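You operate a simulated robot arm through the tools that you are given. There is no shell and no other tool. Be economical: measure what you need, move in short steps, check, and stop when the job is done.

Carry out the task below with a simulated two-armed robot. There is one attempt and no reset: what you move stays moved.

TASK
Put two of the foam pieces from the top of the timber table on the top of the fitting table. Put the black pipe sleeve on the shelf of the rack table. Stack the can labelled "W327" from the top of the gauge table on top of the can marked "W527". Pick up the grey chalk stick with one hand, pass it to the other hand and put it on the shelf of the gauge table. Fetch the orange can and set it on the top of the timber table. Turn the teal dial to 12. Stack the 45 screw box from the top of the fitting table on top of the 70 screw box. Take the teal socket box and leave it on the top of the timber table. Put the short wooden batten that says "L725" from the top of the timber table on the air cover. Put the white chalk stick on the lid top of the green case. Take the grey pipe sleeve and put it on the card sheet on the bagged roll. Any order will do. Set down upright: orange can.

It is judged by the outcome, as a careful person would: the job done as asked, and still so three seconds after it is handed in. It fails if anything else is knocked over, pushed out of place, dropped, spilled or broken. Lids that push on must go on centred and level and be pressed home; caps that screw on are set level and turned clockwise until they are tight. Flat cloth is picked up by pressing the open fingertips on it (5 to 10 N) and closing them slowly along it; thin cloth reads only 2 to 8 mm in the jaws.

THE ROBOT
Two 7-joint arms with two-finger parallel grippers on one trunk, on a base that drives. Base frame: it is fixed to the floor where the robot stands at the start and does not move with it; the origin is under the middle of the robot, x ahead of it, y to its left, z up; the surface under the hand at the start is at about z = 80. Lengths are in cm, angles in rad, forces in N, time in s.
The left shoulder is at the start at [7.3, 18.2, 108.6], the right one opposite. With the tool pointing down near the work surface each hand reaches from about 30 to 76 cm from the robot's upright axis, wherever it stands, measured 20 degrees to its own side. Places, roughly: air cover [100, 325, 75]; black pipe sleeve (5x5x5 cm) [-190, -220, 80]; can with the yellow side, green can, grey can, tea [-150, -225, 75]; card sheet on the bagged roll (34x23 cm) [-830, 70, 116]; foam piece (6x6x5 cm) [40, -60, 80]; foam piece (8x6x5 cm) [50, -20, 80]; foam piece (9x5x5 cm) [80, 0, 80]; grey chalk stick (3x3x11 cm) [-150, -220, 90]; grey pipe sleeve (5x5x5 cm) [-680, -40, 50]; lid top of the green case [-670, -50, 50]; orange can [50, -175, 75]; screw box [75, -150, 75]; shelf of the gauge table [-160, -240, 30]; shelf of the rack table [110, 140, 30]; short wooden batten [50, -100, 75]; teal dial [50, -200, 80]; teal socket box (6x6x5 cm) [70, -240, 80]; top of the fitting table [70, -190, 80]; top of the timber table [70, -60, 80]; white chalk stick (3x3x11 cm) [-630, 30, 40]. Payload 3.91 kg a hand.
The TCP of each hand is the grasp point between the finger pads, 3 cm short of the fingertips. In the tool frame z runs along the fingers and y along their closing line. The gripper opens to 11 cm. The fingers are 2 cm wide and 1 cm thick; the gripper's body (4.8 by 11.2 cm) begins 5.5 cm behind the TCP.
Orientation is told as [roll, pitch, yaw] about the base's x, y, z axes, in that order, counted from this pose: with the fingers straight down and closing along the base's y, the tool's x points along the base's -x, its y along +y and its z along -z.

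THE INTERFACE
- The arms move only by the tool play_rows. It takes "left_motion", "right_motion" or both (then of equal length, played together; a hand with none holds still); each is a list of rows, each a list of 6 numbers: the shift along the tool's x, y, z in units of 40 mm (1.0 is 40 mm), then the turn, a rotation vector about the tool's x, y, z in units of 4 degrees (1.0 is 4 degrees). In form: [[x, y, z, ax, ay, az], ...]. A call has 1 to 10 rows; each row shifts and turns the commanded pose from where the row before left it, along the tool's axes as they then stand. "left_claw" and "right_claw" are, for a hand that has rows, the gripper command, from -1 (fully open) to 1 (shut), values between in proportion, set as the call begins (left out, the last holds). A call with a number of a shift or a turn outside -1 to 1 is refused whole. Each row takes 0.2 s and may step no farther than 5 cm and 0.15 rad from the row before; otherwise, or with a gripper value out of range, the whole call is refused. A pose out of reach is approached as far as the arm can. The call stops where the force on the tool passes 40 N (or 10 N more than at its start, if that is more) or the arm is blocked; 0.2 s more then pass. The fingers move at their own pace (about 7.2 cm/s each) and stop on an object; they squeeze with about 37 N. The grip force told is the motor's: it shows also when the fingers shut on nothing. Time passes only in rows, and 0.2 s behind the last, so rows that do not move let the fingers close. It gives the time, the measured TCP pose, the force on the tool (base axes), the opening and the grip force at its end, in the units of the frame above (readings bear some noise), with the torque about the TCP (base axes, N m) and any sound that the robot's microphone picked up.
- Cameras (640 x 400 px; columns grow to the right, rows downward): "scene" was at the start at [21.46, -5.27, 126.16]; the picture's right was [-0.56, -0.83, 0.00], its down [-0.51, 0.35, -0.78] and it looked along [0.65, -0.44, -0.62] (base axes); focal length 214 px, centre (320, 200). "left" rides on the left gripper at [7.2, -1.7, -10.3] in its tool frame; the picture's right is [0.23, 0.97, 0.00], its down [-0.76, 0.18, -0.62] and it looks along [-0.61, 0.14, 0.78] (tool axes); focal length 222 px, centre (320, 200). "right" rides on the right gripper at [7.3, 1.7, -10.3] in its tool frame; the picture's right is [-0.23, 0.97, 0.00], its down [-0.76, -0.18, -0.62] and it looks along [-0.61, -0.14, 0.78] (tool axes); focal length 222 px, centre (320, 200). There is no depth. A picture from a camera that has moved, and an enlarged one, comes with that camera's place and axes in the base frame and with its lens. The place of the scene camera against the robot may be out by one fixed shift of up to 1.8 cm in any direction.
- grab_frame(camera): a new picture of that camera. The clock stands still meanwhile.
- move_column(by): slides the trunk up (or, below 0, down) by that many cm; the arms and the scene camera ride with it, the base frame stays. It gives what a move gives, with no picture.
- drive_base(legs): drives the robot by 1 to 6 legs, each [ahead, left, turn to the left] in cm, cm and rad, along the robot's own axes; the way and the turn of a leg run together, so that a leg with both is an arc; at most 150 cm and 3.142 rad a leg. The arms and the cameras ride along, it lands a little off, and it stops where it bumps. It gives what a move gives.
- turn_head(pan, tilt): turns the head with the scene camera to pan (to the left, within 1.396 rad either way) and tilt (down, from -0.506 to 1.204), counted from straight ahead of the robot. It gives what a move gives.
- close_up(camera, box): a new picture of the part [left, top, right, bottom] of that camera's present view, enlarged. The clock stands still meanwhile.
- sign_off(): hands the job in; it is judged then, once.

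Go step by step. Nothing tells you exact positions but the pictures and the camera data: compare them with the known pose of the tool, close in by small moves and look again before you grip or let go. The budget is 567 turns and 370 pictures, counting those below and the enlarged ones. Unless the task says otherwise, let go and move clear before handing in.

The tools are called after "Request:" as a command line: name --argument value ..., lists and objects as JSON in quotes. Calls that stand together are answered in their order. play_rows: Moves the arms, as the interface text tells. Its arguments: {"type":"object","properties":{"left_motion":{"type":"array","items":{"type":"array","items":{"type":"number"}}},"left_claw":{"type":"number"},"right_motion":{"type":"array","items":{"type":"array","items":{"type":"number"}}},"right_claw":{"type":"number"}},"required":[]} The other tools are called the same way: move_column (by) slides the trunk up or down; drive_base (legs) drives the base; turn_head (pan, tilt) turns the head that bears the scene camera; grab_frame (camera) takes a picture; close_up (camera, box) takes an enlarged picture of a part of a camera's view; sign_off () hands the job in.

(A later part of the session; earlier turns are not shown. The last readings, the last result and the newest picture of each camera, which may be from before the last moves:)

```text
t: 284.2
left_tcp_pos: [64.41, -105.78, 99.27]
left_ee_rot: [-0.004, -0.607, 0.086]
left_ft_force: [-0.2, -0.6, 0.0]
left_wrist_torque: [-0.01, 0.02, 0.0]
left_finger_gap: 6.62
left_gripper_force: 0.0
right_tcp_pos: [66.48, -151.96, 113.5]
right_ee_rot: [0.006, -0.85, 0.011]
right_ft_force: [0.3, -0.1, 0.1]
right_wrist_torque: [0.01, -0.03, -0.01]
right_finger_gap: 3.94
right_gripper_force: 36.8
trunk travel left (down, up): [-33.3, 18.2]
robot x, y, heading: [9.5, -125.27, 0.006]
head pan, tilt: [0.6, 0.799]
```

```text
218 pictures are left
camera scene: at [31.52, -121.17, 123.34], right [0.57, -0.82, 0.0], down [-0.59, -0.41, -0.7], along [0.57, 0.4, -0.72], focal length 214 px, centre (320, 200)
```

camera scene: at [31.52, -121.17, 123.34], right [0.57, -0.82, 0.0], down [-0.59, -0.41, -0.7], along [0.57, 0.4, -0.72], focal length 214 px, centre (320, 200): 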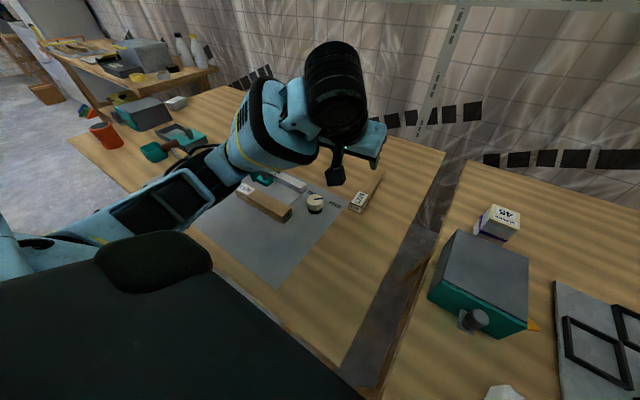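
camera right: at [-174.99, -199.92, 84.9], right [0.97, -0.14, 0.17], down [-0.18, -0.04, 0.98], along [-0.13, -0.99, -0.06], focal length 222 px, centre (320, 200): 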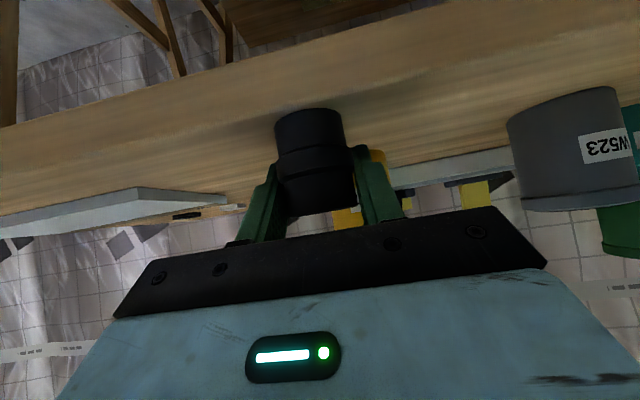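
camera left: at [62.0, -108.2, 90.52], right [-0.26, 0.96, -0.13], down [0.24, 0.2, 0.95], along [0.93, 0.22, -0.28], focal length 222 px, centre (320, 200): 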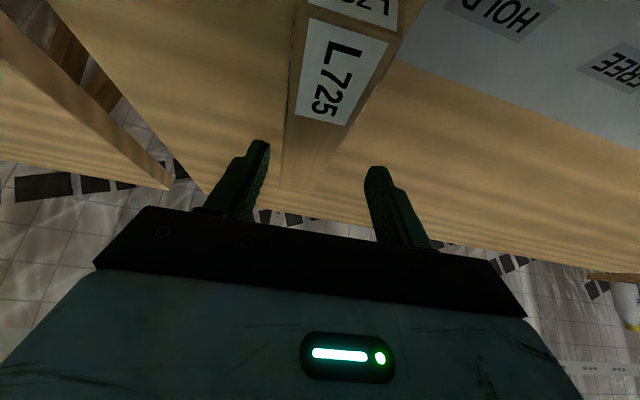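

Request:
drive_base --legs '[[-14, 0, 0]]'

Request:
turn_head --pan 0 --tilt 0.7

Request:
grab_frame --camera "scene"

Request:
close_up --camera "scene" --box '[0, 160, 300, 340]'

```text
t: 285.5
left_tcp_pos: [50.84, -106.04, 99.22]
left_ee_rot: [-0.005, -0.611, 0.085]
left_ft_force: [-1.0, -0.2, 1.0]
left_wrist_torque: [0.0, 0.0, -0.01]
left_finger_gap: 6.57
left_gripper_force: 0.0
right_tcp_pos: [52.66, -152.18, 113.49]
right_ee_rot: [0.007, -0.85, 0.009]
right_ft_force: [-0.6, 0.1, 0.0]
right_wrist_torque: [0.01, 0.02, 0.0]
right_finger_gap: 3.92
right_gripper_force: 37.1
trunk travel left (down, up): [-33.3, 18.2]
robot x, y, heading: [-3.51, -125.53, 0.006]
head pan, tilt: [0.6, 0.799]
```

```text
t: 286.5
left_tcp_pos: [50.91, -105.99, 99.28]
left_ee_rot: [-0.003, -0.607, 0.082]
left_ft_force: [-0.1, 0.5, -0.3]
left_wrist_torque: [-0.03, 0.02, -0.01]
left_finger_gap: 6.61
left_gripper_force: 0.0
right_tcp_pos: [52.76, -152.18, 113.52]
right_ee_rot: [0.004, -0.849, 0.011]
right_ft_force: [0.7, -0.4, -0.5]
right_wrist_torque: [-0.02, 0.01, 0.05]
right_finger_gap: 3.9
right_gripper_force: 37.3
trunk travel left (down, up): [-33.3, 18.2]
robot x, y, heading: [-3.9, -125.27, 0.004]
head pan, tilt: [0.0, 0.7]
```

```text
217 pictures are left
camera scene: at [19.68, -125.78, 124.15], right [0.0, -1.0, 0.0], down [-0.64, 0.0, -0.76], along [0.76, 0.0, -0.64], focal length 214 px, centre (320, 200)
```

scene: 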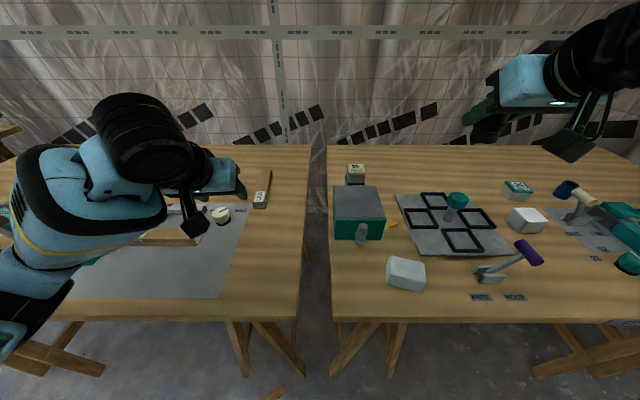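

```text
2.13 times, centred on (150, 250) of scene
camera zoom: at [19.68, -125.78, 124.15], right [0.0, -1.0, 0.0], down [-0.64, 0.0, -0.76], along [0.76, 0.0, -0.64], focal length 458 px, centre (683, 93)
```

zoom: 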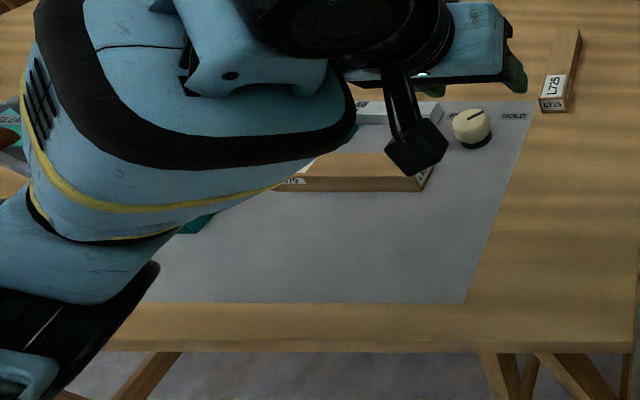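

L237 is missing from its place and something wooden lies on the floor — my elbow evidently swept it off. I look at the floor to retrieve it and put it back.

Request:
turn_head --pan 0.3 --tilt 1.2

Request:
grab_frame --camera "scene"

```text
t: 287.5
left_tcp_pos: [50.93, -105.86, 99.23]
left_ee_rot: [-0.004, -0.608, 0.083]
left_ft_force: [-0.7, 0.6, 0.1]
left_wrist_torque: [0.01, 0.0, 0.01]
left_finger_gap: 6.6
left_gripper_force: 0.1
right_tcp_pos: [52.88, -152.21, 113.52]
right_ee_rot: [0.005, -0.849, 0.01]
right_ft_force: [-0.1, -0.4, -0.3]
right_wrist_torque: [0.01, 0.02, -0.03]
right_finger_gap: 3.92
right_gripper_force: 37.1
trunk travel left (down, up): [-33.3, 18.2]
robot x, y, heading: [-3.71, -125.88, 0.004]
head pan, tilt: [0.3, 1.201]
```

```text
215 pictures are left
camera scene: at [16.53, -124.15, 120.56], right [0.3, -0.95, 0.0], down [-0.89, -0.28, -0.36], along [0.35, 0.11, -0.93], focal length 214 px, centre (320, 200)
```

scene: 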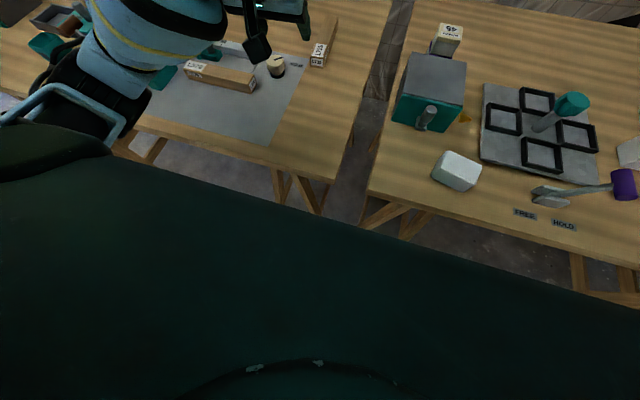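

I back off to see the floor in front of the table.

Request:
drive_base --legs '[[-45, 0, 0]]'

Request:
turn_head --pan 0.2 --tilt 0.75

Request:
grab_frame --camera "scene"

```text
t: 290.2
left_tcp_pos: [5.32, -106.14, 99.15]
left_ee_rot: [-0.004, -0.608, 0.083]
left_ft_force: [-0.7, -0.2, 0.3]
left_wrist_torque: [0.02, 0.01, 0.01]
left_finger_gap: 6.62
left_gripper_force: 0.0
right_tcp_pos: [7.39, -152.39, 113.55]
right_ee_rot: [0.005, -0.85, 0.008]
right_ft_force: [-1.0, -0.3, 0.7]
right_wrist_torque: [0.0, -0.03, -0.02]
right_finger_gap: 3.91
right_gripper_force: 36.9
trunk travel left (down, up): [-33.3, 18.2]
robot x, y, heading: [-48.67, -125.47, 0.002]
head pan, tilt: [0.3, 1.201]
```

```text
t: 291.1
left_tcp_pos: [5.46, -106.19, 99.25]
left_ee_rot: [-0.004, -0.609, 0.084]
left_ft_force: [0.3, 0.5, 0.6]
left_wrist_torque: [-0.03, 0.01, -0.01]
left_finger_gap: 6.6
left_gripper_force: 0.0
right_tcp_pos: [7.51, -152.43, 113.48]
right_ee_rot: [0.006, -0.85, 0.006]
right_ft_force: [0.2, 0.0, 0.1]
right_wrist_torque: [0.0, 0.0, 0.02]
right_finger_gap: 3.89
right_gripper_force: 36.5
trunk travel left (down, up): [-33.3, 18.2]
robot x, y, heading: [-49.07, -125.76, 0.006]
head pan, tilt: [0.201, 0.75]
```

```text
214 pictures are left
camera scene: at [-26.1, -124.3, 123.72], right [0.2, -0.98, 0.0], down [-0.67, -0.14, -0.73], along [0.72, 0.15, -0.68], focal length 214 px, centre (320, 200)
```

scene: 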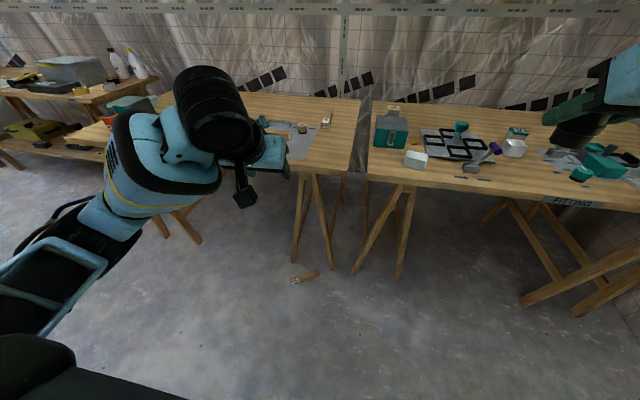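

Request:
close_up --camera "scene" --box '[260, 250, 350, 310]'

```text
6.67 times, centred on (305, 280) of scene
camera zoom: at [-26.1, -124.3, 123.72], right [0.2, -0.98, 0.0], down [-0.67, -0.14, -0.73], along [0.72, 0.15, -0.68], focal length 1430 px, centre (420, -333)
```

zoom: 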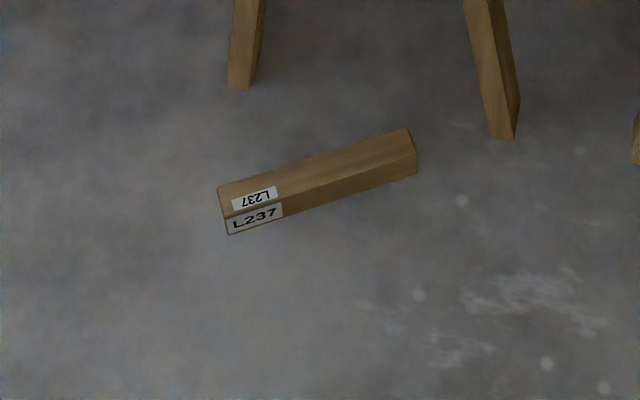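

L237 lies on the floor around [34,-102]. I'll retrieve it with the left hand from a diagonal stance that keeps elbows and the right hand clear of the tables. First re-level and yaw the left hand.

Request:
play_rows --left_motion '[[0, 0, 0, 0, 0.97, 0], [0, 0, 0, 0, 0.97, 0], [0, 0, 0, 0, 0.97, 0], [0, 0, 0, 0, 0.97, 0], [0, 0, 0, 0, 0.97, 0], [0, 0, 0, 0, 0.97, 0], [0, 0, 0, 0, 0.97, 0], [0, 0, 0, 0, 0.97, 0], [0, 0, 0, 0, 0.96, 0]]' --left_claw -0.6

Request:
drive_base --legs '[[0, 0, -0.6], [8, 49, 0]]'

Request:
turn_head --pan 0.2 --tilt 1.0

Request:
grab_frame --camera "scene"

```text
t: 293.1
left_tcp_pos: [5.52, -106.14, 99.38]
left_ee_rot: [-0.003, 0.001, 0.084]
left_ft_force: [-1.1, 0.2, 0.4]
left_wrist_torque: [0.03, 0.01, -0.03]
left_finger_gap: 8.79
left_gripper_force: 0.1
right_tcp_pos: [7.42, -152.45, 113.5]
right_ee_rot: [0.007, -0.85, 0.008]
right_ft_force: [0.1, 0.8, -0.3]
right_wrist_torque: [-0.01, -0.01, -0.02]
right_finger_gap: 3.9
right_gripper_force: 37.2
trunk travel left (down, up): [-33.3, 18.2]
robot x, y, heading: [-49.1, -125.71, 0.002]
head pan, tilt: [0.201, 0.75]
```

```text
t: 299.6
left_tcp_pos: [41.05, -104.78, 99.27]
left_ee_rot: [-0.002, 0.001, -0.521]
left_ft_force: [0.0, -0.2, -0.5]
left_wrist_torque: [-0.02, -0.03, 0.0]
left_finger_gap: 8.8
left_gripper_force: 0.1
right_tcp_pos: [16.34, -144.02, 113.51]
right_ee_rot: [0.004, -0.85, -0.596]
right_ft_force: [-0.1, -0.2, -0.7]
right_wrist_torque: [-0.01, 0.02, 0.02]
right_finger_gap: 3.87
right_gripper_force: 36.9
trunk travel left (down, up): [-33.3, 18.2]
robot x, y, heading: [-15.34, -89.73, -0.599]
head pan, tilt: [0.201, 0.75]
```

```text
t: 300.3
left_tcp_pos: [41.08, -104.85, 99.33]
left_ee_rot: [-0.003, -0.002, -0.521]
left_ft_force: [0.1, 0.2, 0.5]
left_wrist_torque: [0.02, 0.01, -0.02]
left_finger_gap: 8.81
left_gripper_force: 0.1
right_tcp_pos: [16.34, -144.03, 113.34]
right_ee_rot: [0.005, -0.85, -0.595]
right_ft_force: [-0.4, -0.3, 0.2]
right_wrist_torque: [0.01, -0.01, -0.04]
right_finger_gap: 3.87
right_gripper_force: 37.0
trunk travel left (down, up): [-33.3, 18.2]
robot x, y, heading: [-14.75, -90.35, -0.599]
head pan, tilt: [0.201, 1.0]
```

```text
212 pictures are left
camera scene: at [3.96, -100.85, 121.82], right [-0.39, -0.92, 0.0], down [-0.78, 0.33, -0.54], along [0.5, -0.21, -0.84], focal length 214 px, centre (320, 200)
```

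scene: 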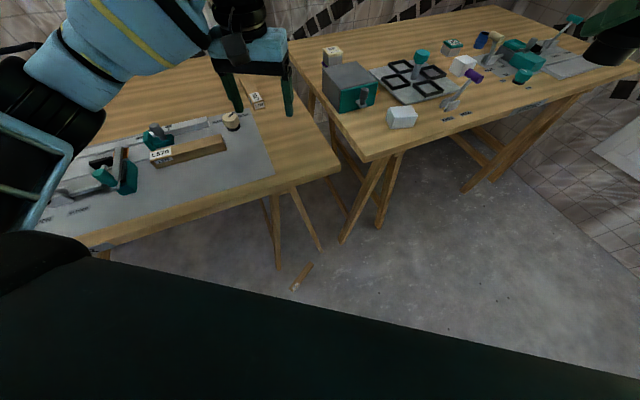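

I retract the left hand in front of the table edge, yaw it to the batten, then lower.

Request:
play_rows --left_motion '[[0.9, -0.126, 0, 0, 0, 0], [0.9, -0.126, 0, 0, 0, 0], [0.9, -0.126, 0, 0, 0, 0], [0.9, -0.126, 0, 0, 0, 0], [0.9, -0.126, 0, 0, 0, 0]]'

Request:
play_rows --left_motion '[[0, 0, 0, 0, 0, 0.95], [0, 0, 0, 0, 0, 0.95], [0, 0, 0, 0, 0, 0.95], [0, 0, 0, 0, 0, 0.95], [0, 0, 0, 0, 0, 0.95], [0, 0, 0, 0, 0, 0.95], [0, 0, 0, 0, 0, 0.95], [0, 0, 0, 0, 0, 0.95]]'

Request:
move_column --by -32

Request:
grab_frame --camera "scene"

Request:
grab_frame --camera "left"

```text
t: 301.5
left_tcp_pos: [24.37, -98.17, 99.43]
left_ee_rot: [-0.003, 0.001, -0.521]
left_ft_force: [-0.3, -0.5, -0.1]
left_wrist_torque: [0.02, -0.02, 0.02]
left_finger_gap: 8.79
left_gripper_force: 0.0
right_tcp_pos: [16.42, -144.03, 113.54]
right_ee_rot: [0.005, -0.85, -0.596]
right_ft_force: [-0.2, 0.3, -0.7]
right_wrist_torque: [0.0, 0.01, 0.01]
right_finger_gap: 3.86
right_gripper_force: 37.5
trunk travel left (down, up): [-33.3, 18.2]
robot x, y, heading: [-14.91, -90.0, -0.599]
head pan, tilt: [0.201, 1.0]
```

```text
t: 303.3
left_tcp_pos: [24.24, -98.1, 99.17]
left_ee_rot: [-0.003, -0.001, -1.052]
left_ft_force: [-0.6, 0.2, 0.1]
left_wrist_torque: [0.01, 0.0, 0.02]
left_finger_gap: 8.81
left_gripper_force: 0.0
right_tcp_pos: [16.36, -144.06, 113.44]
right_ee_rot: [0.005, -0.85, -0.595]
right_ft_force: [-0.3, 0.3, 0.1]
right_wrist_torque: [-0.02, -0.01, -0.01]
right_finger_gap: 3.86
right_gripper_force: 37.0
trunk travel left (down, up): [-33.3, 18.2]
robot x, y, heading: [-15.24, -90.14, -0.597]
head pan, tilt: [0.201, 1.0]
```

```text
t: 305.6
left_tcp_pos: [23.78, -97.57, 80.11]
left_ee_rot: [0.098, -0.185, -0.999]
left_ft_force: [-0.2, -0.6, 0.6]
left_wrist_torque: [0.02, -0.02, -0.03]
left_finger_gap: 8.81
left_gripper_force: 0.1
right_tcp_pos: [15.23, -143.45, 88.88]
right_ee_rot: [0.027, -0.862, -0.591]
right_ft_force: [0.5, -0.6, 0.6]
right_wrist_torque: [-0.02, 0.0, 0.0]
right_finger_gap: 3.88
right_gripper_force: 37.4
trunk travel left (down, up): [-8.4, 43.0]
robot x, y, heading: [-15.75, -89.48, -0.581]
head pan, tilt: [0.201, 1.0]
stopped: the arm was blocked; the commanded pose is now the measured one
```

```text
211 pictures are left
camera scene: at [9.34, -105.21, 95.36], right [-0.34, -0.94, -0.01], down [-0.74, 0.27, -0.62], along [0.58, -0.2, -0.79], focal length 214 px, centre (320, 200)
```

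scene: 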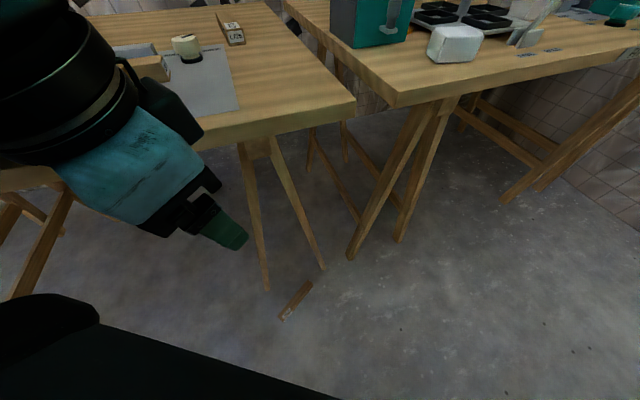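

```text
210 pictures are left
camera left: at [16.72, -91.42, 88.65], right [0.68, 0.73, 0.05], down [0.44, -0.47, 0.77], along [0.58, -0.5, -0.64], focal length 222 px, centre (320, 200)
```

left: 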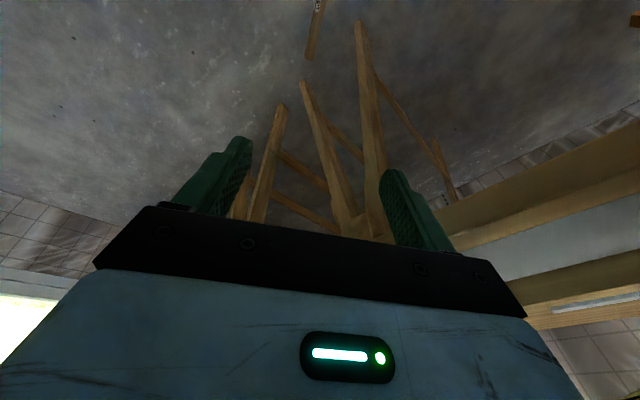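

Blocked—probably the left elbow against the table edge. I raise again, move the robot away from the table, and use a pose farther off.

Request:
move_column --by 10

Request:
drive_base --legs '[[-21, -14, 0]]'

Request:
turn_head --pan 0.5 --tilt 0.7

Request:
grab_frame --camera "scene"

```text
t: 306.9
left_tcp_pos: [25.64, -97.58, 88.48]
left_ee_rot: [0.072, -0.151, -1.009]
left_ft_force: [0.5, 0.5, 0.1]
left_wrist_torque: [-0.02, -0.01, -0.03]
left_finger_gap: 8.82
left_gripper_force: 0.1
right_tcp_pos: [17.04, -143.5, 98.2]
right_ee_rot: [0.004, -0.845, -0.579]
right_ft_force: [0.2, -0.8, -0.2]
right_wrist_torque: [0.0, -0.01, 0.02]
right_finger_gap: 3.87
right_gripper_force: 37.2
trunk travel left (down, up): [-18.4, 33.0]
robot x, y, heading: [-15.23, -89.72, -0.579]
head pan, tilt: [0.201, 1.0]
```

```text
t: 308.8
left_tcp_pos: [0.34, -97.38, 88.64]
left_ee_rot: [0.07, -0.153, -1.008]
left_ft_force: [-0.2, -0.1, -0.2]
left_wrist_torque: [0.0, 0.0, -0.02]
left_finger_gap: 8.79
left_gripper_force: 0.1
right_tcp_pos: [-8.23, -143.25, 98.36]
right_ee_rot: [0.004, -0.844, -0.579]
right_ft_force: [-0.5, 0.6, -0.3]
right_wrist_torque: [-0.02, 0.01, 0.01]
right_finger_gap: 3.88
right_gripper_force: 36.6
trunk travel left (down, up): [-18.4, 33.0]
robot x, y, heading: [-40.23, -89.97, -0.589]
head pan, tilt: [0.201, 1.0]
```

```text
t: 309.6
left_tcp_pos: [0.33, -97.43, 88.61]
left_ee_rot: [0.068, -0.153, -1.007]
left_ft_force: [-0.9, 0.7, 0.0]
left_wrist_torque: [0.02, 0.02, 0.04]
left_finger_gap: 8.78
left_gripper_force: 0.1
right_tcp_pos: [-8.18, -143.31, 98.24]
right_ee_rot: [0.004, -0.846, -0.578]
right_ft_force: [0.1, -0.1, 0.2]
right_wrist_torque: [-0.01, 0.0, -0.01]
right_finger_gap: 3.87
right_gripper_force: 37.3
trunk travel left (down, up): [-18.4, 33.0]
robot x, y, heading: [-40.05, -90.01, -0.59]
head pan, tilt: [0.499, 0.7]
```

```text
209 pictures are left
camera scene: at [-15.59, -100.88, 108.61], right [-0.09, -1.0, 0.0], down [-0.64, 0.06, -0.76], along [0.76, -0.07, -0.64], focal length 214 px, centre (320, 200)
```

scene: 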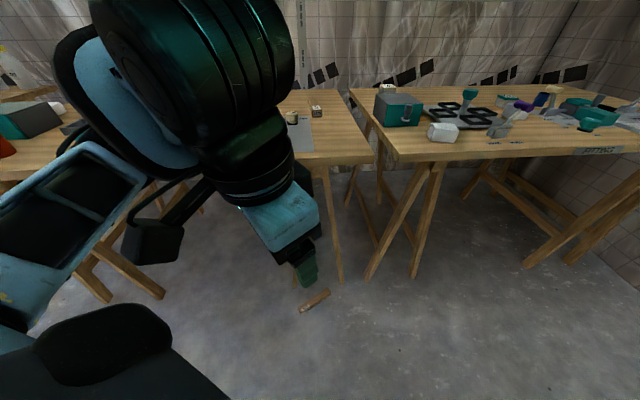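

I'll face the table squarely instead. Turn back to heading 0, level both hands, and retract the right hand close.

Request:
drive_base --legs '[[0, 0, 0.59], [0, -30, 0]]'

Request:
play_rows --left_motion '[[0, 0, 0, 0.5, 1, 0], [0, 0, 0, 0.5, 1, 0], [0, 0, 0, 0, 0.2, 0.9], [0, 0, 0, 0, 0, 0.9], [0, 0, 0, 0, 0, 0.9], [0, 0, 0, 0, 0, 0.9], [0, 0, 0, 0, 0, 0.9], [0, 0, 0, 0, 0, 0.9], [0, 0, 0, 0, 0, 0.9], [0, 0, 0, 0, 0, 0.9]]' --right_motion '[[0, 0, 0, 0, 0.97, 0], [0, 0, 0, 0, 0.97, 0], [0, 0, 0, 0, 0.97, 0], [0, 0, 0, 0, 0.97, 0], [0, 0, 0, 0, 0.97, 0], [0, 0, 0, 0, 0.97, 0], [0, 0, 0, 0, 0.97, 0], [0, 0, 0, 0, 0.97, 0], [0, 0, 0, 0, 0.97, 0], [0, 0, 0, 0, 0.97, 0]]'

Request:
play_rows --left_motion '[[0, 0, 0, 0, 0, 0.9], [0, 0, 0, 0, 0, 0], [0, 0, 0, 0, 0, 0], [0, 0, 0, 0, 0, 0], [0, 0, 0, 0, 0, 0], [0, 0, 0, 0, 0, 0], [0, 0, 0, 0, 0, 0], [0, 0, 0, 0, 0, 0]]' --right_motion '[[0, 0, 0, 0, 0.97, 0], [0, 0, 0, 0, 0.97, 0], [0, 0, 0, 0, 0.5, 0], [0.9, 0, 0, 0, 0, 0], [0.9, 0, 0, 0, 0, 0], [0.9, 0, 0, 0, 0, 0], [0.9, 0, 0, 0, 0, 0], [0.9, 0, 0, 0, 0, 0]]'

```text
t: 314.4
left_tcp_pos: [-2.02, -103.2, 88.57]
left_ee_rot: [0.07, -0.151, -0.414]
left_ft_force: [0.4, -0.2, 0.7]
left_wrist_torque: [0.0, -0.03, 0.01]
left_finger_gap: 8.81
left_gripper_force: 0.0
right_tcp_pos: [16.62, -146.08, 98.29]
right_ee_rot: [0.005, -0.846, 0.015]
right_ft_force: [0.6, 0.4, -0.5]
right_wrist_torque: [0.01, 0.0, 0.0]
right_finger_gap: 3.86
right_gripper_force: 37.0
trunk travel left (down, up): [-18.4, 33.0]
robot x, y, heading: [-39.73, -119.55, 0.015]
head pan, tilt: [0.499, 0.7]
```

```text
t: 316.6
left_tcp_pos: [-1.99, -103.16, 88.6]
left_ee_rot: [-0.003, 0.001, -0.911]
left_ft_force: [-0.1, -0.2, -0.4]
left_wrist_torque: [-0.01, 0.01, 0.04]
left_finger_gap: 8.82
left_gripper_force: 0.0
right_tcp_pos: [16.79, -145.87, 98.33]
right_ee_rot: [0.001, -0.166, 0.017]
right_ft_force: [-0.4, 0.1, -0.4]
right_wrist_torque: [-0.01, 0.02, -0.02]
right_finger_gap: 3.86
right_gripper_force: 37.1
trunk travel left (down, up): [-18.4, 33.0]
robot x, y, heading: [-40.01, -119.77, 0.013]
head pan, tilt: [0.499, 0.7]
```

```text
t: 318.4
left_tcp_pos: [-2.18, -103.26, 88.51]
left_ee_rot: [0.0, 0.002, -0.974]
left_ft_force: [0.1, -0.6, -0.1]
left_wrist_torque: [0.01, 0.0, 0.02]
left_finger_gap: 8.78
left_gripper_force: 0.0
right_tcp_pos: [-1.57, -146.28, 98.54]
right_ee_rot: [0.002, 0.003, 0.017]
right_ft_force: [-0.3, 0.3, 0.2]
right_wrist_torque: [0.02, -0.01, -0.03]
right_finger_gap: 3.86
right_gripper_force: 36.4
trunk travel left (down, up): [-18.4, 33.0]
robot x, y, heading: [-40.17, -119.71, 0.007]
head pan, tilt: [0.499, 0.7]
```

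Request:
move_column --by -18

Request:
play_rows --left_motion '[[0, 0, 1, 0, 0, 0], [0, 0, 1, 0, 0, 0], [0, 0, 1, 0, 0, 0], [0, 0, 1, 0, 0, 0], [0, 0, 1, 0, 0, 0], [0, 0, 1, 0, 0, 0], [0, 0, 1, 0, 0, 0], [0, 0, 1, 0, 0, 0], [0, 0, 1, 0, 0, 0], [0, 0, 1, 0, 0, 0]]'

Request:
turn_head --pan 0.3 --tilt 0.9

Request:
grab_frame --camera "scene"

Request:
grab_frame --camera "left"

```text
t: 320.4
left_tcp_pos: [-2.04, -103.18, 70.69]
left_ee_rot: [-0.002, 0.001, -0.975]
left_ft_force: [0.1, -0.2, -0.3]
left_wrist_torque: [0.01, 0.03, 0.01]
left_finger_gap: 8.79
left_gripper_force: 0.0
right_tcp_pos: [-1.42, -146.31, 80.42]
right_ee_rot: [0.002, 0.003, 0.021]
right_ft_force: [0.0, 0.1, -1.0]
right_wrist_torque: [0.04, 0.0, 0.01]
right_finger_gap: 3.84
right_gripper_force: 37.0
trunk travel left (down, up): [-0.4, 51.0]
robot x, y, heading: [-40.41, -119.25, 0.013]
head pan, tilt: [0.499, 0.7]
```

```text
t: 322.6
left_tcp_pos: [-0.95, -103.59, 30.5]
left_ee_rot: [-0.002, -0.001, -0.974]
left_ft_force: [0.1, 0.3, -0.7]
left_wrist_torque: [0.02, 0.0, 0.0]
left_finger_gap: 8.83
left_gripper_force: 0.1
left hand out of reach, approached as far as the arm can: row 3
right_tcp_pos: [-1.42, -146.19, 80.46]
right_ee_rot: [0.001, 0.003, 0.02]
right_ft_force: [-0.1, -0.4, -0.5]
right_wrist_torque: [-0.02, 0.0, 0.01]
right_finger_gap: 3.85
right_gripper_force: 37.2
trunk travel left (down, up): [-0.4, 51.0]
robot x, y, heading: [-39.93, -119.58, 0.007]
head pan, tilt: [0.499, 0.7]
```

```text
t: 323.4
left_tcp_pos: [-0.96, -103.63, 30.48]
left_ee_rot: [-0.002, -0.001, -0.974]
left_ft_force: [-0.5, 0.4, -0.3]
left_wrist_torque: [0.0, 0.03, -0.01]
left_finger_gap: 8.77
left_gripper_force: 0.0
right_tcp_pos: [-1.28, -146.4, 80.43]
right_ee_rot: [0.002, 0.003, 0.018]
right_ft_force: [-0.2, 0.0, 0.8]
right_wrist_torque: [0.01, -0.01, -0.02]
right_finger_gap: 3.87
right_gripper_force: 36.9
trunk travel left (down, up): [-0.4, 51.0]
robot x, y, heading: [-40.3, -119.31, 0.009]
head pan, tilt: [0.3, 0.901]
```

```text
208 pictures are left
camera scene: at [-7.26, -117.46, 87.95], right [0.31, -0.95, 0.0], down [-0.75, -0.24, -0.62], along [0.59, 0.19, -0.78], focal length 214 px, centre (320, 200)
```

scene: 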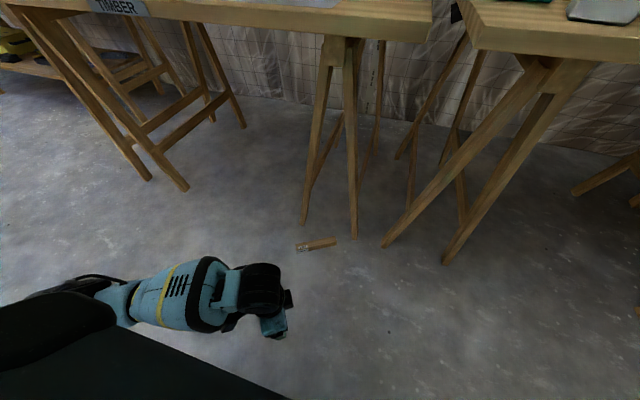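

```text
207 pictures are left
camera left: at [-6.43, -98.61, 40.73], right [0.68, 0.74, 0.0], down [0.58, -0.53, 0.62], along [0.46, -0.42, -0.78], focal length 222 px, centre (320, 200)
```

left: 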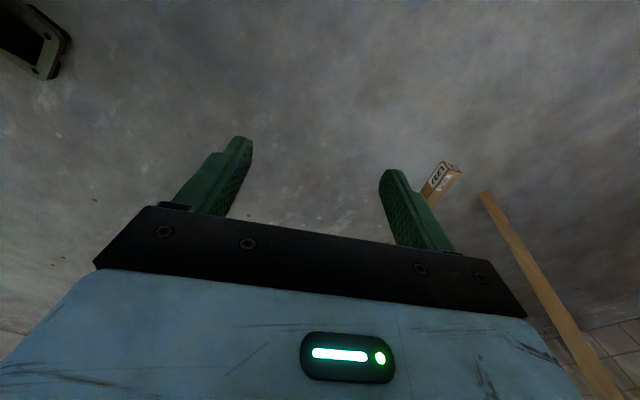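

Good view. I drive forward 26 cm and then extend the left hand over the batten.

Request:
drive_base --legs '[[26, 0, 0]]'

Request:
grab_frame --camera "left"

Request:
grab_frame --camera "scene"

```text
t: 325.2
left_tcp_pos: [24.89, -103.29, 30.43]
left_ee_rot: [-0.002, 0.001, -0.975]
left_ft_force: [-0.4, 0.2, -1.5]
left_wrist_torque: [-0.01, 0.0, 0.0]
left_finger_gap: 8.81
left_gripper_force: 0.1
right_tcp_pos: [24.56, -145.91, 80.38]
right_ee_rot: [0.002, 0.004, 0.02]
right_ft_force: [0.2, -0.4, -0.7]
right_wrist_torque: [-0.02, -0.01, -0.01]
right_finger_gap: 3.83
right_gripper_force: 37.0
trunk travel left (down, up): [-0.4, 51.0]
robot x, y, heading: [-13.97, -119.14, 0.006]
head pan, tilt: [0.3, 0.901]
```

```text
206 pictures are left
camera left: at [19.49, -98.32, 40.7], right [0.68, 0.74, 0.0], down [0.58, -0.53, 0.62], along [0.46, -0.42, -0.78], focal length 222 px, centre (320, 200)
```

left: 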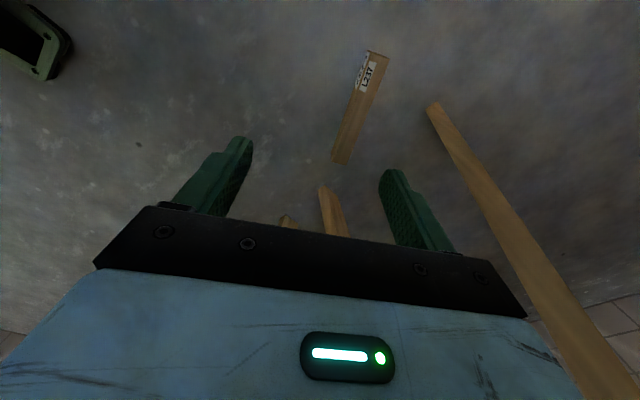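

```text
205 pictures are left
camera scene: at [18.67, -117.17, 87.95], right [0.31, -0.95, 0.0], down [-0.75, -0.24, -0.62], along [0.59, 0.19, -0.78], focal length 214 px, centre (320, 200)
```

scene: 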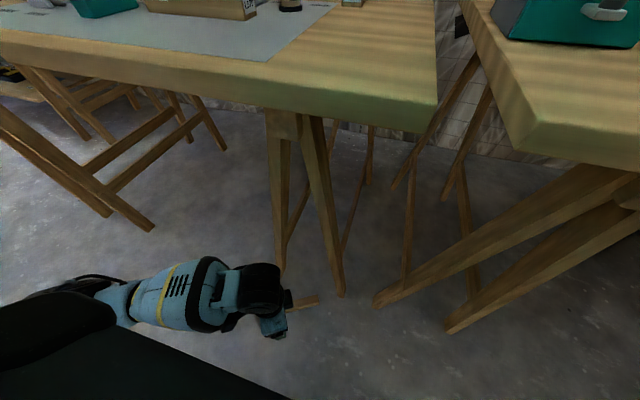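

Request:
play_rows --left_motion '[[-0.4, 0.89, 0, 0, 0, 0], [-0.41, 0.89, 0, 0, 0, 0.35], [0, 0, 1, 0, 0, 0], [0, 0, 1, 0, 0, 0], [0, 0, 1, 0, 0, 0], [0, 0, 1, 0, 0, 0]]'

Request:
grab_frame --camera "left"

```text
t: 326.6
left_tcp_pos: [32.48, -101.86, 14.36]
left_ee_rot: [0.0, 0.0, -0.997]
left_ft_force: [0.5, -1.0, -0.5]
left_wrist_torque: [0.02, -0.01, -0.01]
left_finger_gap: 8.78
left_gripper_force: 0.2
right_tcp_pos: [24.59, -145.96, 80.38]
right_ee_rot: [0.003, 0.003, 0.019]
right_ft_force: [0.1, 0.7, -0.6]
right_wrist_torque: [0.02, 0.03, 0.05]
right_finger_gap: 3.86
right_gripper_force: 37.0
trunk travel left (down, up): [-0.4, 51.0]
robot x, y, heading: [-14.25, -119.13, 0.012]
head pan, tilt: [0.3, 0.901]
```

```text
204 pictures are left
camera left: at [27.18, -96.78, 24.62], right [0.7, 0.72, 0.0], down [0.56, -0.54, 0.62], along [0.45, -0.43, -0.78], focal length 222 px, centre (320, 200)
```

left: 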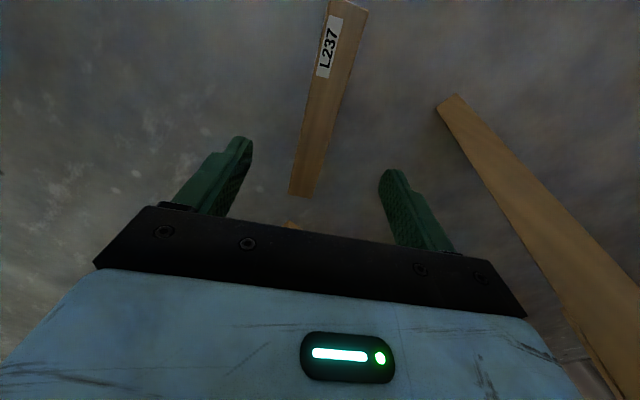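

Request:
play_rows --left_motion '[[0, 0, 0.9, 0, 0, 0], [0, 0, 0.9, 0, 0, 0], [0, 0, 0.8, 0, 0, 0]]'

Request:
play_rows --left_motion '[[0, 0, 0, 0, 0, 0], [0, 0, 0, 0, 0, 0], [0, 0, 0, 0, 0, 0], [0, 0, 0, 0, 0, 0]]' --left_claw 1

Request:
grab_frame --camera "left"

```text
t: 327.4
left_tcp_pos: [32.36, -101.92, 3.93]
left_ee_rot: [-0.002, -0.003, -0.999]
left_ft_force: [-0.2, -0.8, 0.3]
left_wrist_torque: [0.02, 0.02, 0.01]
left_finger_gap: 8.8
left_gripper_force: 0.0
right_tcp_pos: [24.6, -145.96, 80.37]
right_ee_rot: [0.003, 0.003, 0.02]
right_ft_force: [-0.5, -0.2, 1.0]
right_wrist_torque: [0.01, 0.0, 0.03]
right_finger_gap: 3.81
right_gripper_force: 37.2
trunk travel left (down, up): [-0.4, 51.0]
robot x, y, heading: [-14.21, -119.02, 0.011]
head pan, tilt: [0.3, 0.901]
```

```text
t: 328.4
left_tcp_pos: [32.4, -101.93, 4.03]
left_ee_rot: [-0.001, 0.0, -0.999]
left_ft_force: [-1.0, -0.1, 0.9]
left_wrist_torque: [-0.07, -0.04, 0.01]
left_finger_gap: 2.93
left_gripper_force: 37.0
right_tcp_pos: [24.54, -146.01, 80.3]
right_ee_rot: [0.002, 0.002, 0.02]
right_ft_force: [0.3, -0.6, -0.2]
right_wrist_torque: [-0.02, 0.0, 0.02]
right_finger_gap: 3.85
right_gripper_force: 36.7
trunk travel left (down, up): [-0.4, 51.0]
robot x, y, heading: [-13.98, -119.08, 0.011]
head pan, tilt: [0.3, 0.901]
```

```text
203 pictures are left
camera left: at [27.08, -96.83, 14.28], right [0.69, 0.72, 0.0], down [0.56, -0.54, 0.62], along [0.45, -0.43, -0.78], focal length 222 px, centre (320, 200)
```

left: 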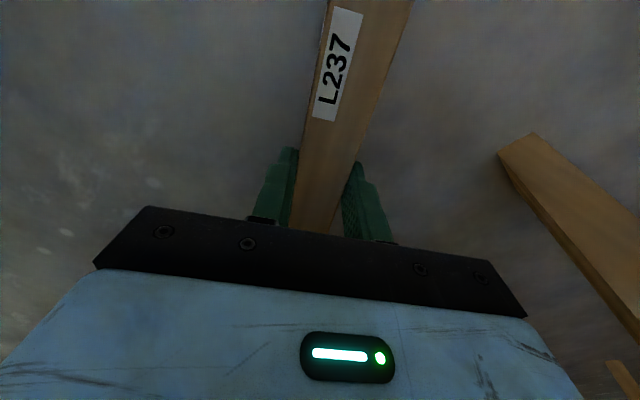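

L237 fell onto its narrow side. To restore it properly I re-grip 5 cm toward the label end, so that I can roll it back at the table edge.

Request:
play_rows --left_motion '[[0, 0, 0, 0, 0, 0], [0, 0, 0, 0, 0, 0], [0.6, 0, 0, 0, 0, 0], [0.65, 0, 0, 0, 0, 0], [0, 0, 0, 0, 0, 0]]' --left_claw 0.1

Request:
play_rows --left_motion '[[0, 0, 0, 0, 0, 0], [0, 0, 0, 0, 0, 0], [0, 0, 0, 0, 0, 0], [0, 0, -0.5, 0, 0, 0], [0, 0, -1, 0, 0, 0]]' --left_claw 1

Request:
grab_frame --camera "left"

Request:
grab_frame --camera "scene"

```text
t: 329.6
left_tcp_pos: [29.8, -97.88, 4.06]
left_ee_rot: [-0.002, 0.0, -0.999]
left_ft_force: [0.1, 0.3, -0.9]
left_wrist_torque: [0.04, -0.01, 0.01]
left_finger_gap: 4.94
left_gripper_force: 0.0
right_tcp_pos: [24.47, -145.95, 80.36]
right_ee_rot: [0.002, 0.003, 0.018]
right_ft_force: [0.3, 0.0, -0.4]
right_wrist_torque: [0.02, 0.01, 0.0]
right_finger_gap: 3.83
right_gripper_force: 37.2
trunk travel left (down, up): [-0.4, 51.0]
robot x, y, heading: [-14.21, -119.3, 0.015]
head pan, tilt: [0.3, 0.901]
```

```text
t: 330.8
left_tcp_pos: [29.81, -97.81, 9.86]
left_ee_rot: [-0.001, 0.002, -0.999]
left_ft_force: [0.0, 0.4, -2.1]
left_wrist_torque: [0.05, 0.0, 0.0]
left_finger_gap: 2.98
left_gripper_force: 37.1
right_tcp_pos: [24.63, -145.93, 80.45]
right_ee_rot: [0.001, 0.003, 0.02]
right_ft_force: [-0.3, 0.7, -0.8]
right_wrist_torque: [0.02, -0.02, 0.02]
right_finger_gap: 3.85
right_gripper_force: 36.8
trunk travel left (down, up): [-0.4, 51.0]
robot x, y, heading: [-14.36, -119.22, 0.01]
head pan, tilt: [0.3, 0.901]
```

```text
202 pictures are left
camera left: at [24.5, -92.64, 20.18], right [0.7, 0.72, 0.0], down [0.56, -0.54, 0.62], along [0.45, -0.43, -0.78], focal length 222 px, centre (320, 200)
```

left: 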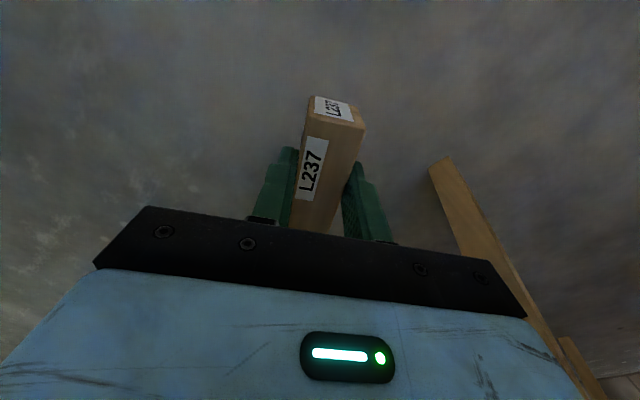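

```text
201 pictures are left
camera scene: at [18.67, -117.17, 87.95], right [0.31, -0.95, 0.0], down [-0.75, -0.24, -0.62], along [0.59, 0.19, -0.78], focal length 214 px, centre (320, 200)
```

scene: 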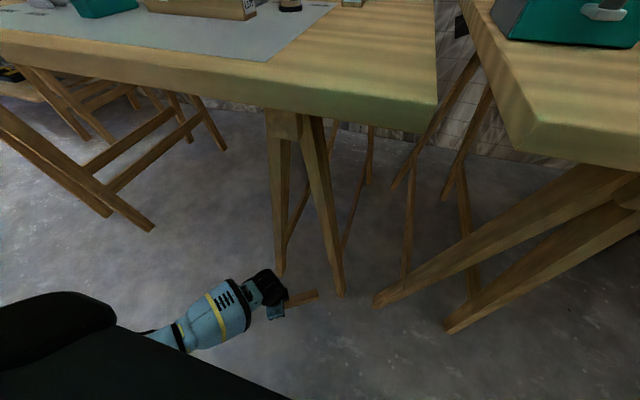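

Held. Back off 28 cm, then raise the trunk and arm.

Request:
drive_base --legs '[[-30, 0, 0]]'

Request:
play_rows --left_motion '[[0, 0, -1, 0, 0, 0], [0, 0, -1, 0, 0, 0], [0, 0, -1, 0, 0, 0], [0, 0, -1, 0, 0, 0], [0, 0, -1, 0, 0, 0], [0, 0, -1, 0, 0, 0], [0, 0, -1, 0, 0, 0], [0, 0, -1, 0, 0, 0], [0, 0, -1, 0, 0, 0], [0, 0, -1, 0, 0, 0]]'

Request:
play_rows --left_motion '[[0, 0, -1, 0, 0, 0], [0, 0, -1, 0, 0, 0], [0, 0, -1, 0, 0, 0], [0, 0, -1, 0, 0, 0], [0, 0, -1, 0, 0, 0]]'

Request:
move_column --by 35

Request:
turn_head --pan 0.2 --tilt 0.8

Request:
grab_frame --camera "scene"

```text
t: 332.9
left_tcp_pos: [0.09, -98.18, 10.1]
left_ee_rot: [-0.002, 0.001, -0.998]
left_ft_force: [-0.8, -1.2, -1.6]
left_wrist_torque: [0.04, 0.04, -0.01]
left_finger_gap: 2.96
left_gripper_force: 37.3
right_tcp_pos: [-5.45, -146.24, 80.46]
right_ee_rot: [0.0, 0.003, 0.018]
right_ft_force: [-0.4, 0.2, -0.8]
right_wrist_torque: [-0.02, -0.01, 0.03]
right_finger_gap: 3.83
right_gripper_force: 36.6
trunk travel left (down, up): [-0.4, 51.0]
robot x, y, heading: [-44.24, -119.65, 0.008]
head pan, tilt: [0.3, 0.901]
```

```text
t: 335.1
left_tcp_pos: [0.14, -98.15, 49.87]
left_ee_rot: [0.0, 0.002, -0.999]
left_ft_force: [0.6, -0.2, -1.6]
left_wrist_torque: [0.04, 0.08, -0.03]
left_finger_gap: 2.93
left_gripper_force: 37.1
right_tcp_pos: [-5.45, -146.32, 80.57]
right_ee_rot: [0.002, 0.004, 0.019]
right_ft_force: [0.1, 0.4, 0.0]
right_wrist_torque: [0.01, 0.02, -0.02]
right_finger_gap: 3.82
right_gripper_force: 37.2
trunk travel left (down, up): [-0.4, 51.0]
robot x, y, heading: [-43.96, -119.47, 0.009]
head pan, tilt: [0.3, 0.901]
```

```text
t: 336.3
left_tcp_pos: [0.06, -98.26, 69.86]
left_ee_rot: [-0.001, 0.0, -0.999]
left_ft_force: [-0.4, 0.6, -0.9]
left_wrist_torque: [0.03, 0.01, -0.03]
left_finger_gap: 2.99
left_gripper_force: 36.7
right_tcp_pos: [-5.27, -146.34, 80.45]
right_ee_rot: [0.002, 0.003, 0.016]
right_ft_force: [0.7, 0.4, -0.1]
right_wrist_torque: [0.03, -0.02, 0.0]
right_finger_gap: 3.84
right_gripper_force: 37.0
trunk travel left (down, up): [-0.4, 51.0]
robot x, y, heading: [-44.2, -119.98, 0.01]
head pan, tilt: [0.3, 0.901]
```

```text
t: 339.7
left_tcp_pos: [0.14, -98.25, 104.87]
left_ee_rot: [-0.003, 0.0, -0.997]
left_ft_force: [0.6, 0.2, -1.6]
left_wrist_torque: [0.06, 0.05, 0.01]
left_finger_gap: 2.97
left_gripper_force: 37.4
right_tcp_pos: [-5.4, -146.38, 115.4]
right_ee_rot: [0.002, 0.004, 0.02]
right_ft_force: [0.2, -0.8, 0.0]
right_wrist_torque: [0.0, -0.02, 0.0]
right_finger_gap: 3.82
right_gripper_force: 37.6
trunk travel left (down, up): [-35.4, 16.0]
robot x, y, heading: [-44.0, -119.88, 0.005]
head pan, tilt: [0.3, 0.901]
```

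```text
t: 340.4
left_tcp_pos: [0.05, -98.01, 104.88]
left_ee_rot: [0.0, 0.0, -0.997]
left_ft_force: [0.4, 1.0, -0.4]
left_wrist_torque: [0.07, 0.04, 0.04]
left_finger_gap: 2.97
left_gripper_force: 37.0
right_tcp_pos: [-5.37, -146.38, 115.42]
right_ee_rot: [0.0, 0.004, 0.017]
right_ft_force: [0.3, 0.1, 0.1]
right_wrist_torque: [0.03, -0.01, -0.02]
right_finger_gap: 3.81
right_gripper_force: 36.8
trunk travel left (down, up): [-35.4, 16.0]
robot x, y, heading: [-44.0, -119.69, 0.006]
head pan, tilt: [0.201, 0.799]
```

```text
200 pictures are left
camera scene: at [-22.01, -118.23, 125.54], right [0.21, -0.98, 0.0], down [-0.7, -0.15, -0.7], along [0.68, 0.15, -0.72], focal length 214 px, centre (320, 200)
```

scene: 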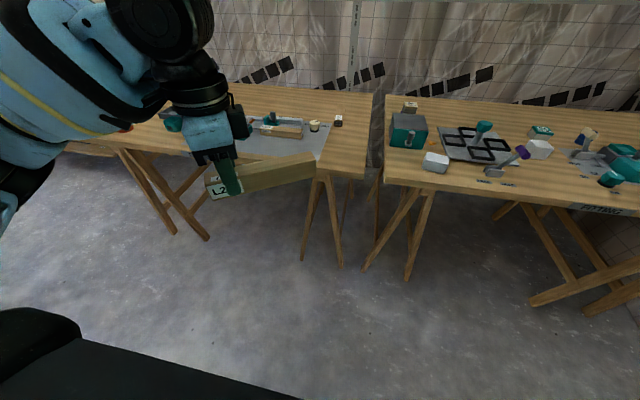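

Now yaw the hand to 0 and roll it +90° about the batten's axis, so the big label faces up.

Request:
play_rows --left_motion '[[0, 0, 0, 0, 0, -1], [0, 0, 0, 0, 0, -1], [0, 0, 0, 0, 0, -1], [0, 0, 0, 0, 0, -1], [0, 0, 0, 0, 0, -1], [0, 0, 0, 0, 0, -1], [0, 0, 0, 0, 0, -1], [0, 0, 0, 0, 0, -1], [0, 0, 0, 0, 0, -1], [0, 0, 0, 0, 0, -1]]'

Request:
play_rows --left_motion '[[0, 0, 0, 0, 0, -1], [0, 0, 0, 0, 0, -1], [0, 0, 0, 0, 0, -1], [0, 0, 0, 0, 0, -1], [0, 0, 0, 0, 0, -0.3], [0, 0, 0, 1, 0, 0], [0, 0, 0, 1, 0, 0], [0, 0, 0, 1, 0, 0], [0, 0, 0, 1, 0, 0], [0, 0, 0, 1, 0, 0]]'

Request:
play_rows --left_motion '[[0, 0, 0, 1, 0, 0], [0, 0, 0, 1, 0, 0], [0, 0, 0, 1, 0, 0], [0, 0, 0, 1, 0, 0], [0, 0, 0, 1, 0, 0], [0, 0, 0, 1, 0, 0], [0, 0, 0, 1, 0, 0], [0, 0, 0, 1, 0, 0], [0, 0, 0, 1, 0, 0], [0, 0, 0, 1, 0, 0]]'

Request:
play_rows --left_motion '[[0, 0, 0, 1, 0, 0], [0, 0, 0, 1, 0, 0], [0, 0, 0, 1, 0, 0], [0, 0, 0, 1, 0, 0], [0, 0, 0, 1, 0, 0], [0, 0, 0, 1, 0, 0], [0, 0, 0, 1, 0, 0], [0, 0, 0, 0.5, 0, 0]]'

Request:
grab_frame --camera "scene"

```text
t: 342.6
left_tcp_pos: [0.03, -98.2, 104.8]
left_ee_rot: [-0.003, 0.002, -0.298]
left_ft_force: [0.4, 0.3, -1.4]
left_wrist_torque: [-0.01, 0.06, -0.01]
left_finger_gap: 2.97
left_gripper_force: 37.0
right_tcp_pos: [-5.43, -146.45, 115.31]
right_ee_rot: [0.001, 0.005, 0.019]
right_ft_force: [0.4, 0.7, 0.6]
right_wrist_torque: [-0.01, 0.02, 0.01]
right_finger_gap: 3.82
right_gripper_force: 37.1
trunk travel left (down, up): [-35.4, 16.0]
robot x, y, heading: [-44.04, -119.64, 0.008]
head pan, tilt: [0.201, 0.799]
```

```text
t: 344.8
left_tcp_pos: [0.07, -98.2, 105.0]
left_ee_rot: [-0.35, 0.0, 0.001]
left_ft_force: [0.8, -0.2, -0.7]
left_wrist_torque: [-0.03, 0.05, 0.01]
left_finger_gap: 2.94
left_gripper_force: 37.3
right_tcp_pos: [-5.43, -146.28, 115.35]
right_ee_rot: [0.002, 0.002, 0.017]
right_ft_force: [-0.1, -0.8, -0.4]
right_wrist_torque: [0.02, -0.02, -0.02]
right_finger_gap: 3.79
right_gripper_force: 37.5
trunk travel left (down, up): [-35.4, 16.0]
robot x, y, heading: [-44.47, -119.6, 0.009]
head pan, tilt: [0.201, 0.799]
```

```text
t: 346.9
left_tcp_pos: [0.08, -98.19, 104.96]
left_ee_rot: [-1.049, 0.0, -0.001]
left_ft_force: [-0.4, -0.5, -0.6]
left_wrist_torque: [-0.01, 0.05, 0.0]
left_finger_gap: 2.92
left_gripper_force: 36.7
right_tcp_pos: [-5.28, -146.47, 115.43]
right_ee_rot: [0.002, 0.005, 0.019]
right_ft_force: [0.2, 0.7, -0.1]
right_wrist_torque: [0.0, -0.02, 0.01]
right_finger_gap: 3.81
right_gripper_force: 37.7
trunk travel left (down, up): [-35.4, 16.0]
robot x, y, heading: [-44.04, -119.53, 0.012]
head pan, tilt: [0.201, 0.799]
```

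```text
t: 348.8
left_tcp_pos: [0.05, -98.18, 104.86]
left_ee_rot: [-1.572, 0.002, -0.001]
left_ft_force: [0.2, 0.2, -1.4]
left_wrist_torque: [0.05, 0.04, -0.04]
left_finger_gap: 2.94
left_gripper_force: 37.2
right_tcp_pos: [-5.44, -146.22, 115.37]
right_ee_rot: [0.003, 0.004, 0.018]
right_ft_force: [0.8, -0.2, -0.3]
right_wrist_torque: [0.05, -0.01, 0.01]
right_finger_gap: 3.82
right_gripper_force: 37.0
trunk travel left (down, up): [-35.4, 16.0]
robot x, y, heading: [-44.34, -119.81, 0.005]
head pan, tilt: [0.201, 0.799]
```

```text
199 pictures are left
camera scene: at [-22.01, -118.24, 125.54], right [0.21, -0.98, 0.0], down [-0.7, -0.15, -0.7], along [0.68, 0.15, -0.72], focal length 214 px, centre (320, 200)
```

scene: 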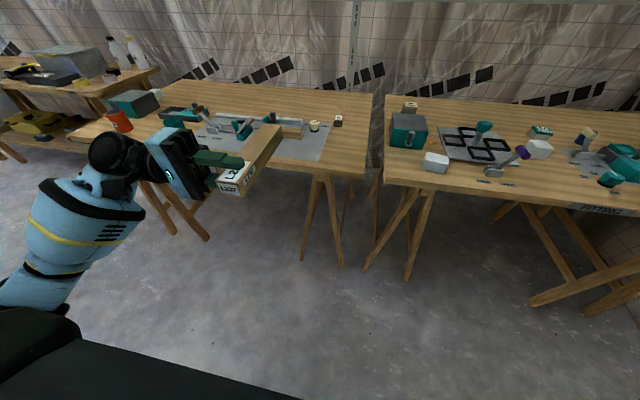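

Request:
close_up --camera "scene" --box '[180, 110, 300, 210]'

Request:
close_up --camera "scene" --box '[140, 80, 380, 220]'

```text
4.00 times, centred on (240, 160) of scene
camera zoom: at [-22.01, -118.24, 125.54], right [0.21, -0.98, 0.0], down [-0.7, -0.15, -0.7], along [0.68, 0.15, -0.72], focal length 858 px, centre (640, 360)
```

zoom: 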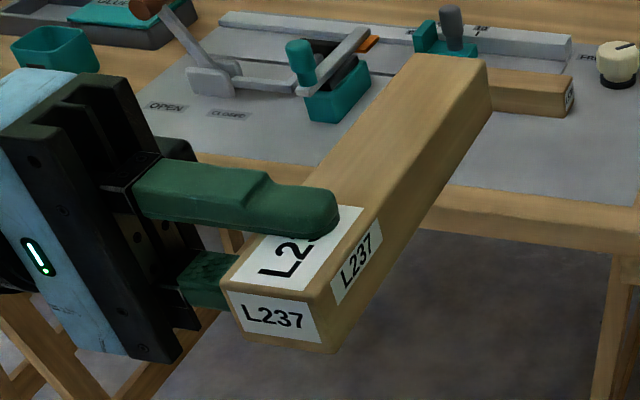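

```text
2.67 times, centred on (260, 150) of scene
camera zoom: at [-22.01, -118.24, 125.54], right [0.21, -0.98, 0.0], down [-0.7, -0.15, -0.7], along [0.68, 0.15, -0.72], focal length 572 px, centre (480, 333)
```

zoom: 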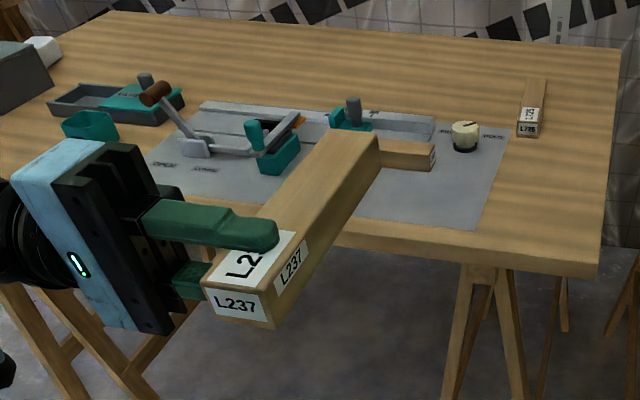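

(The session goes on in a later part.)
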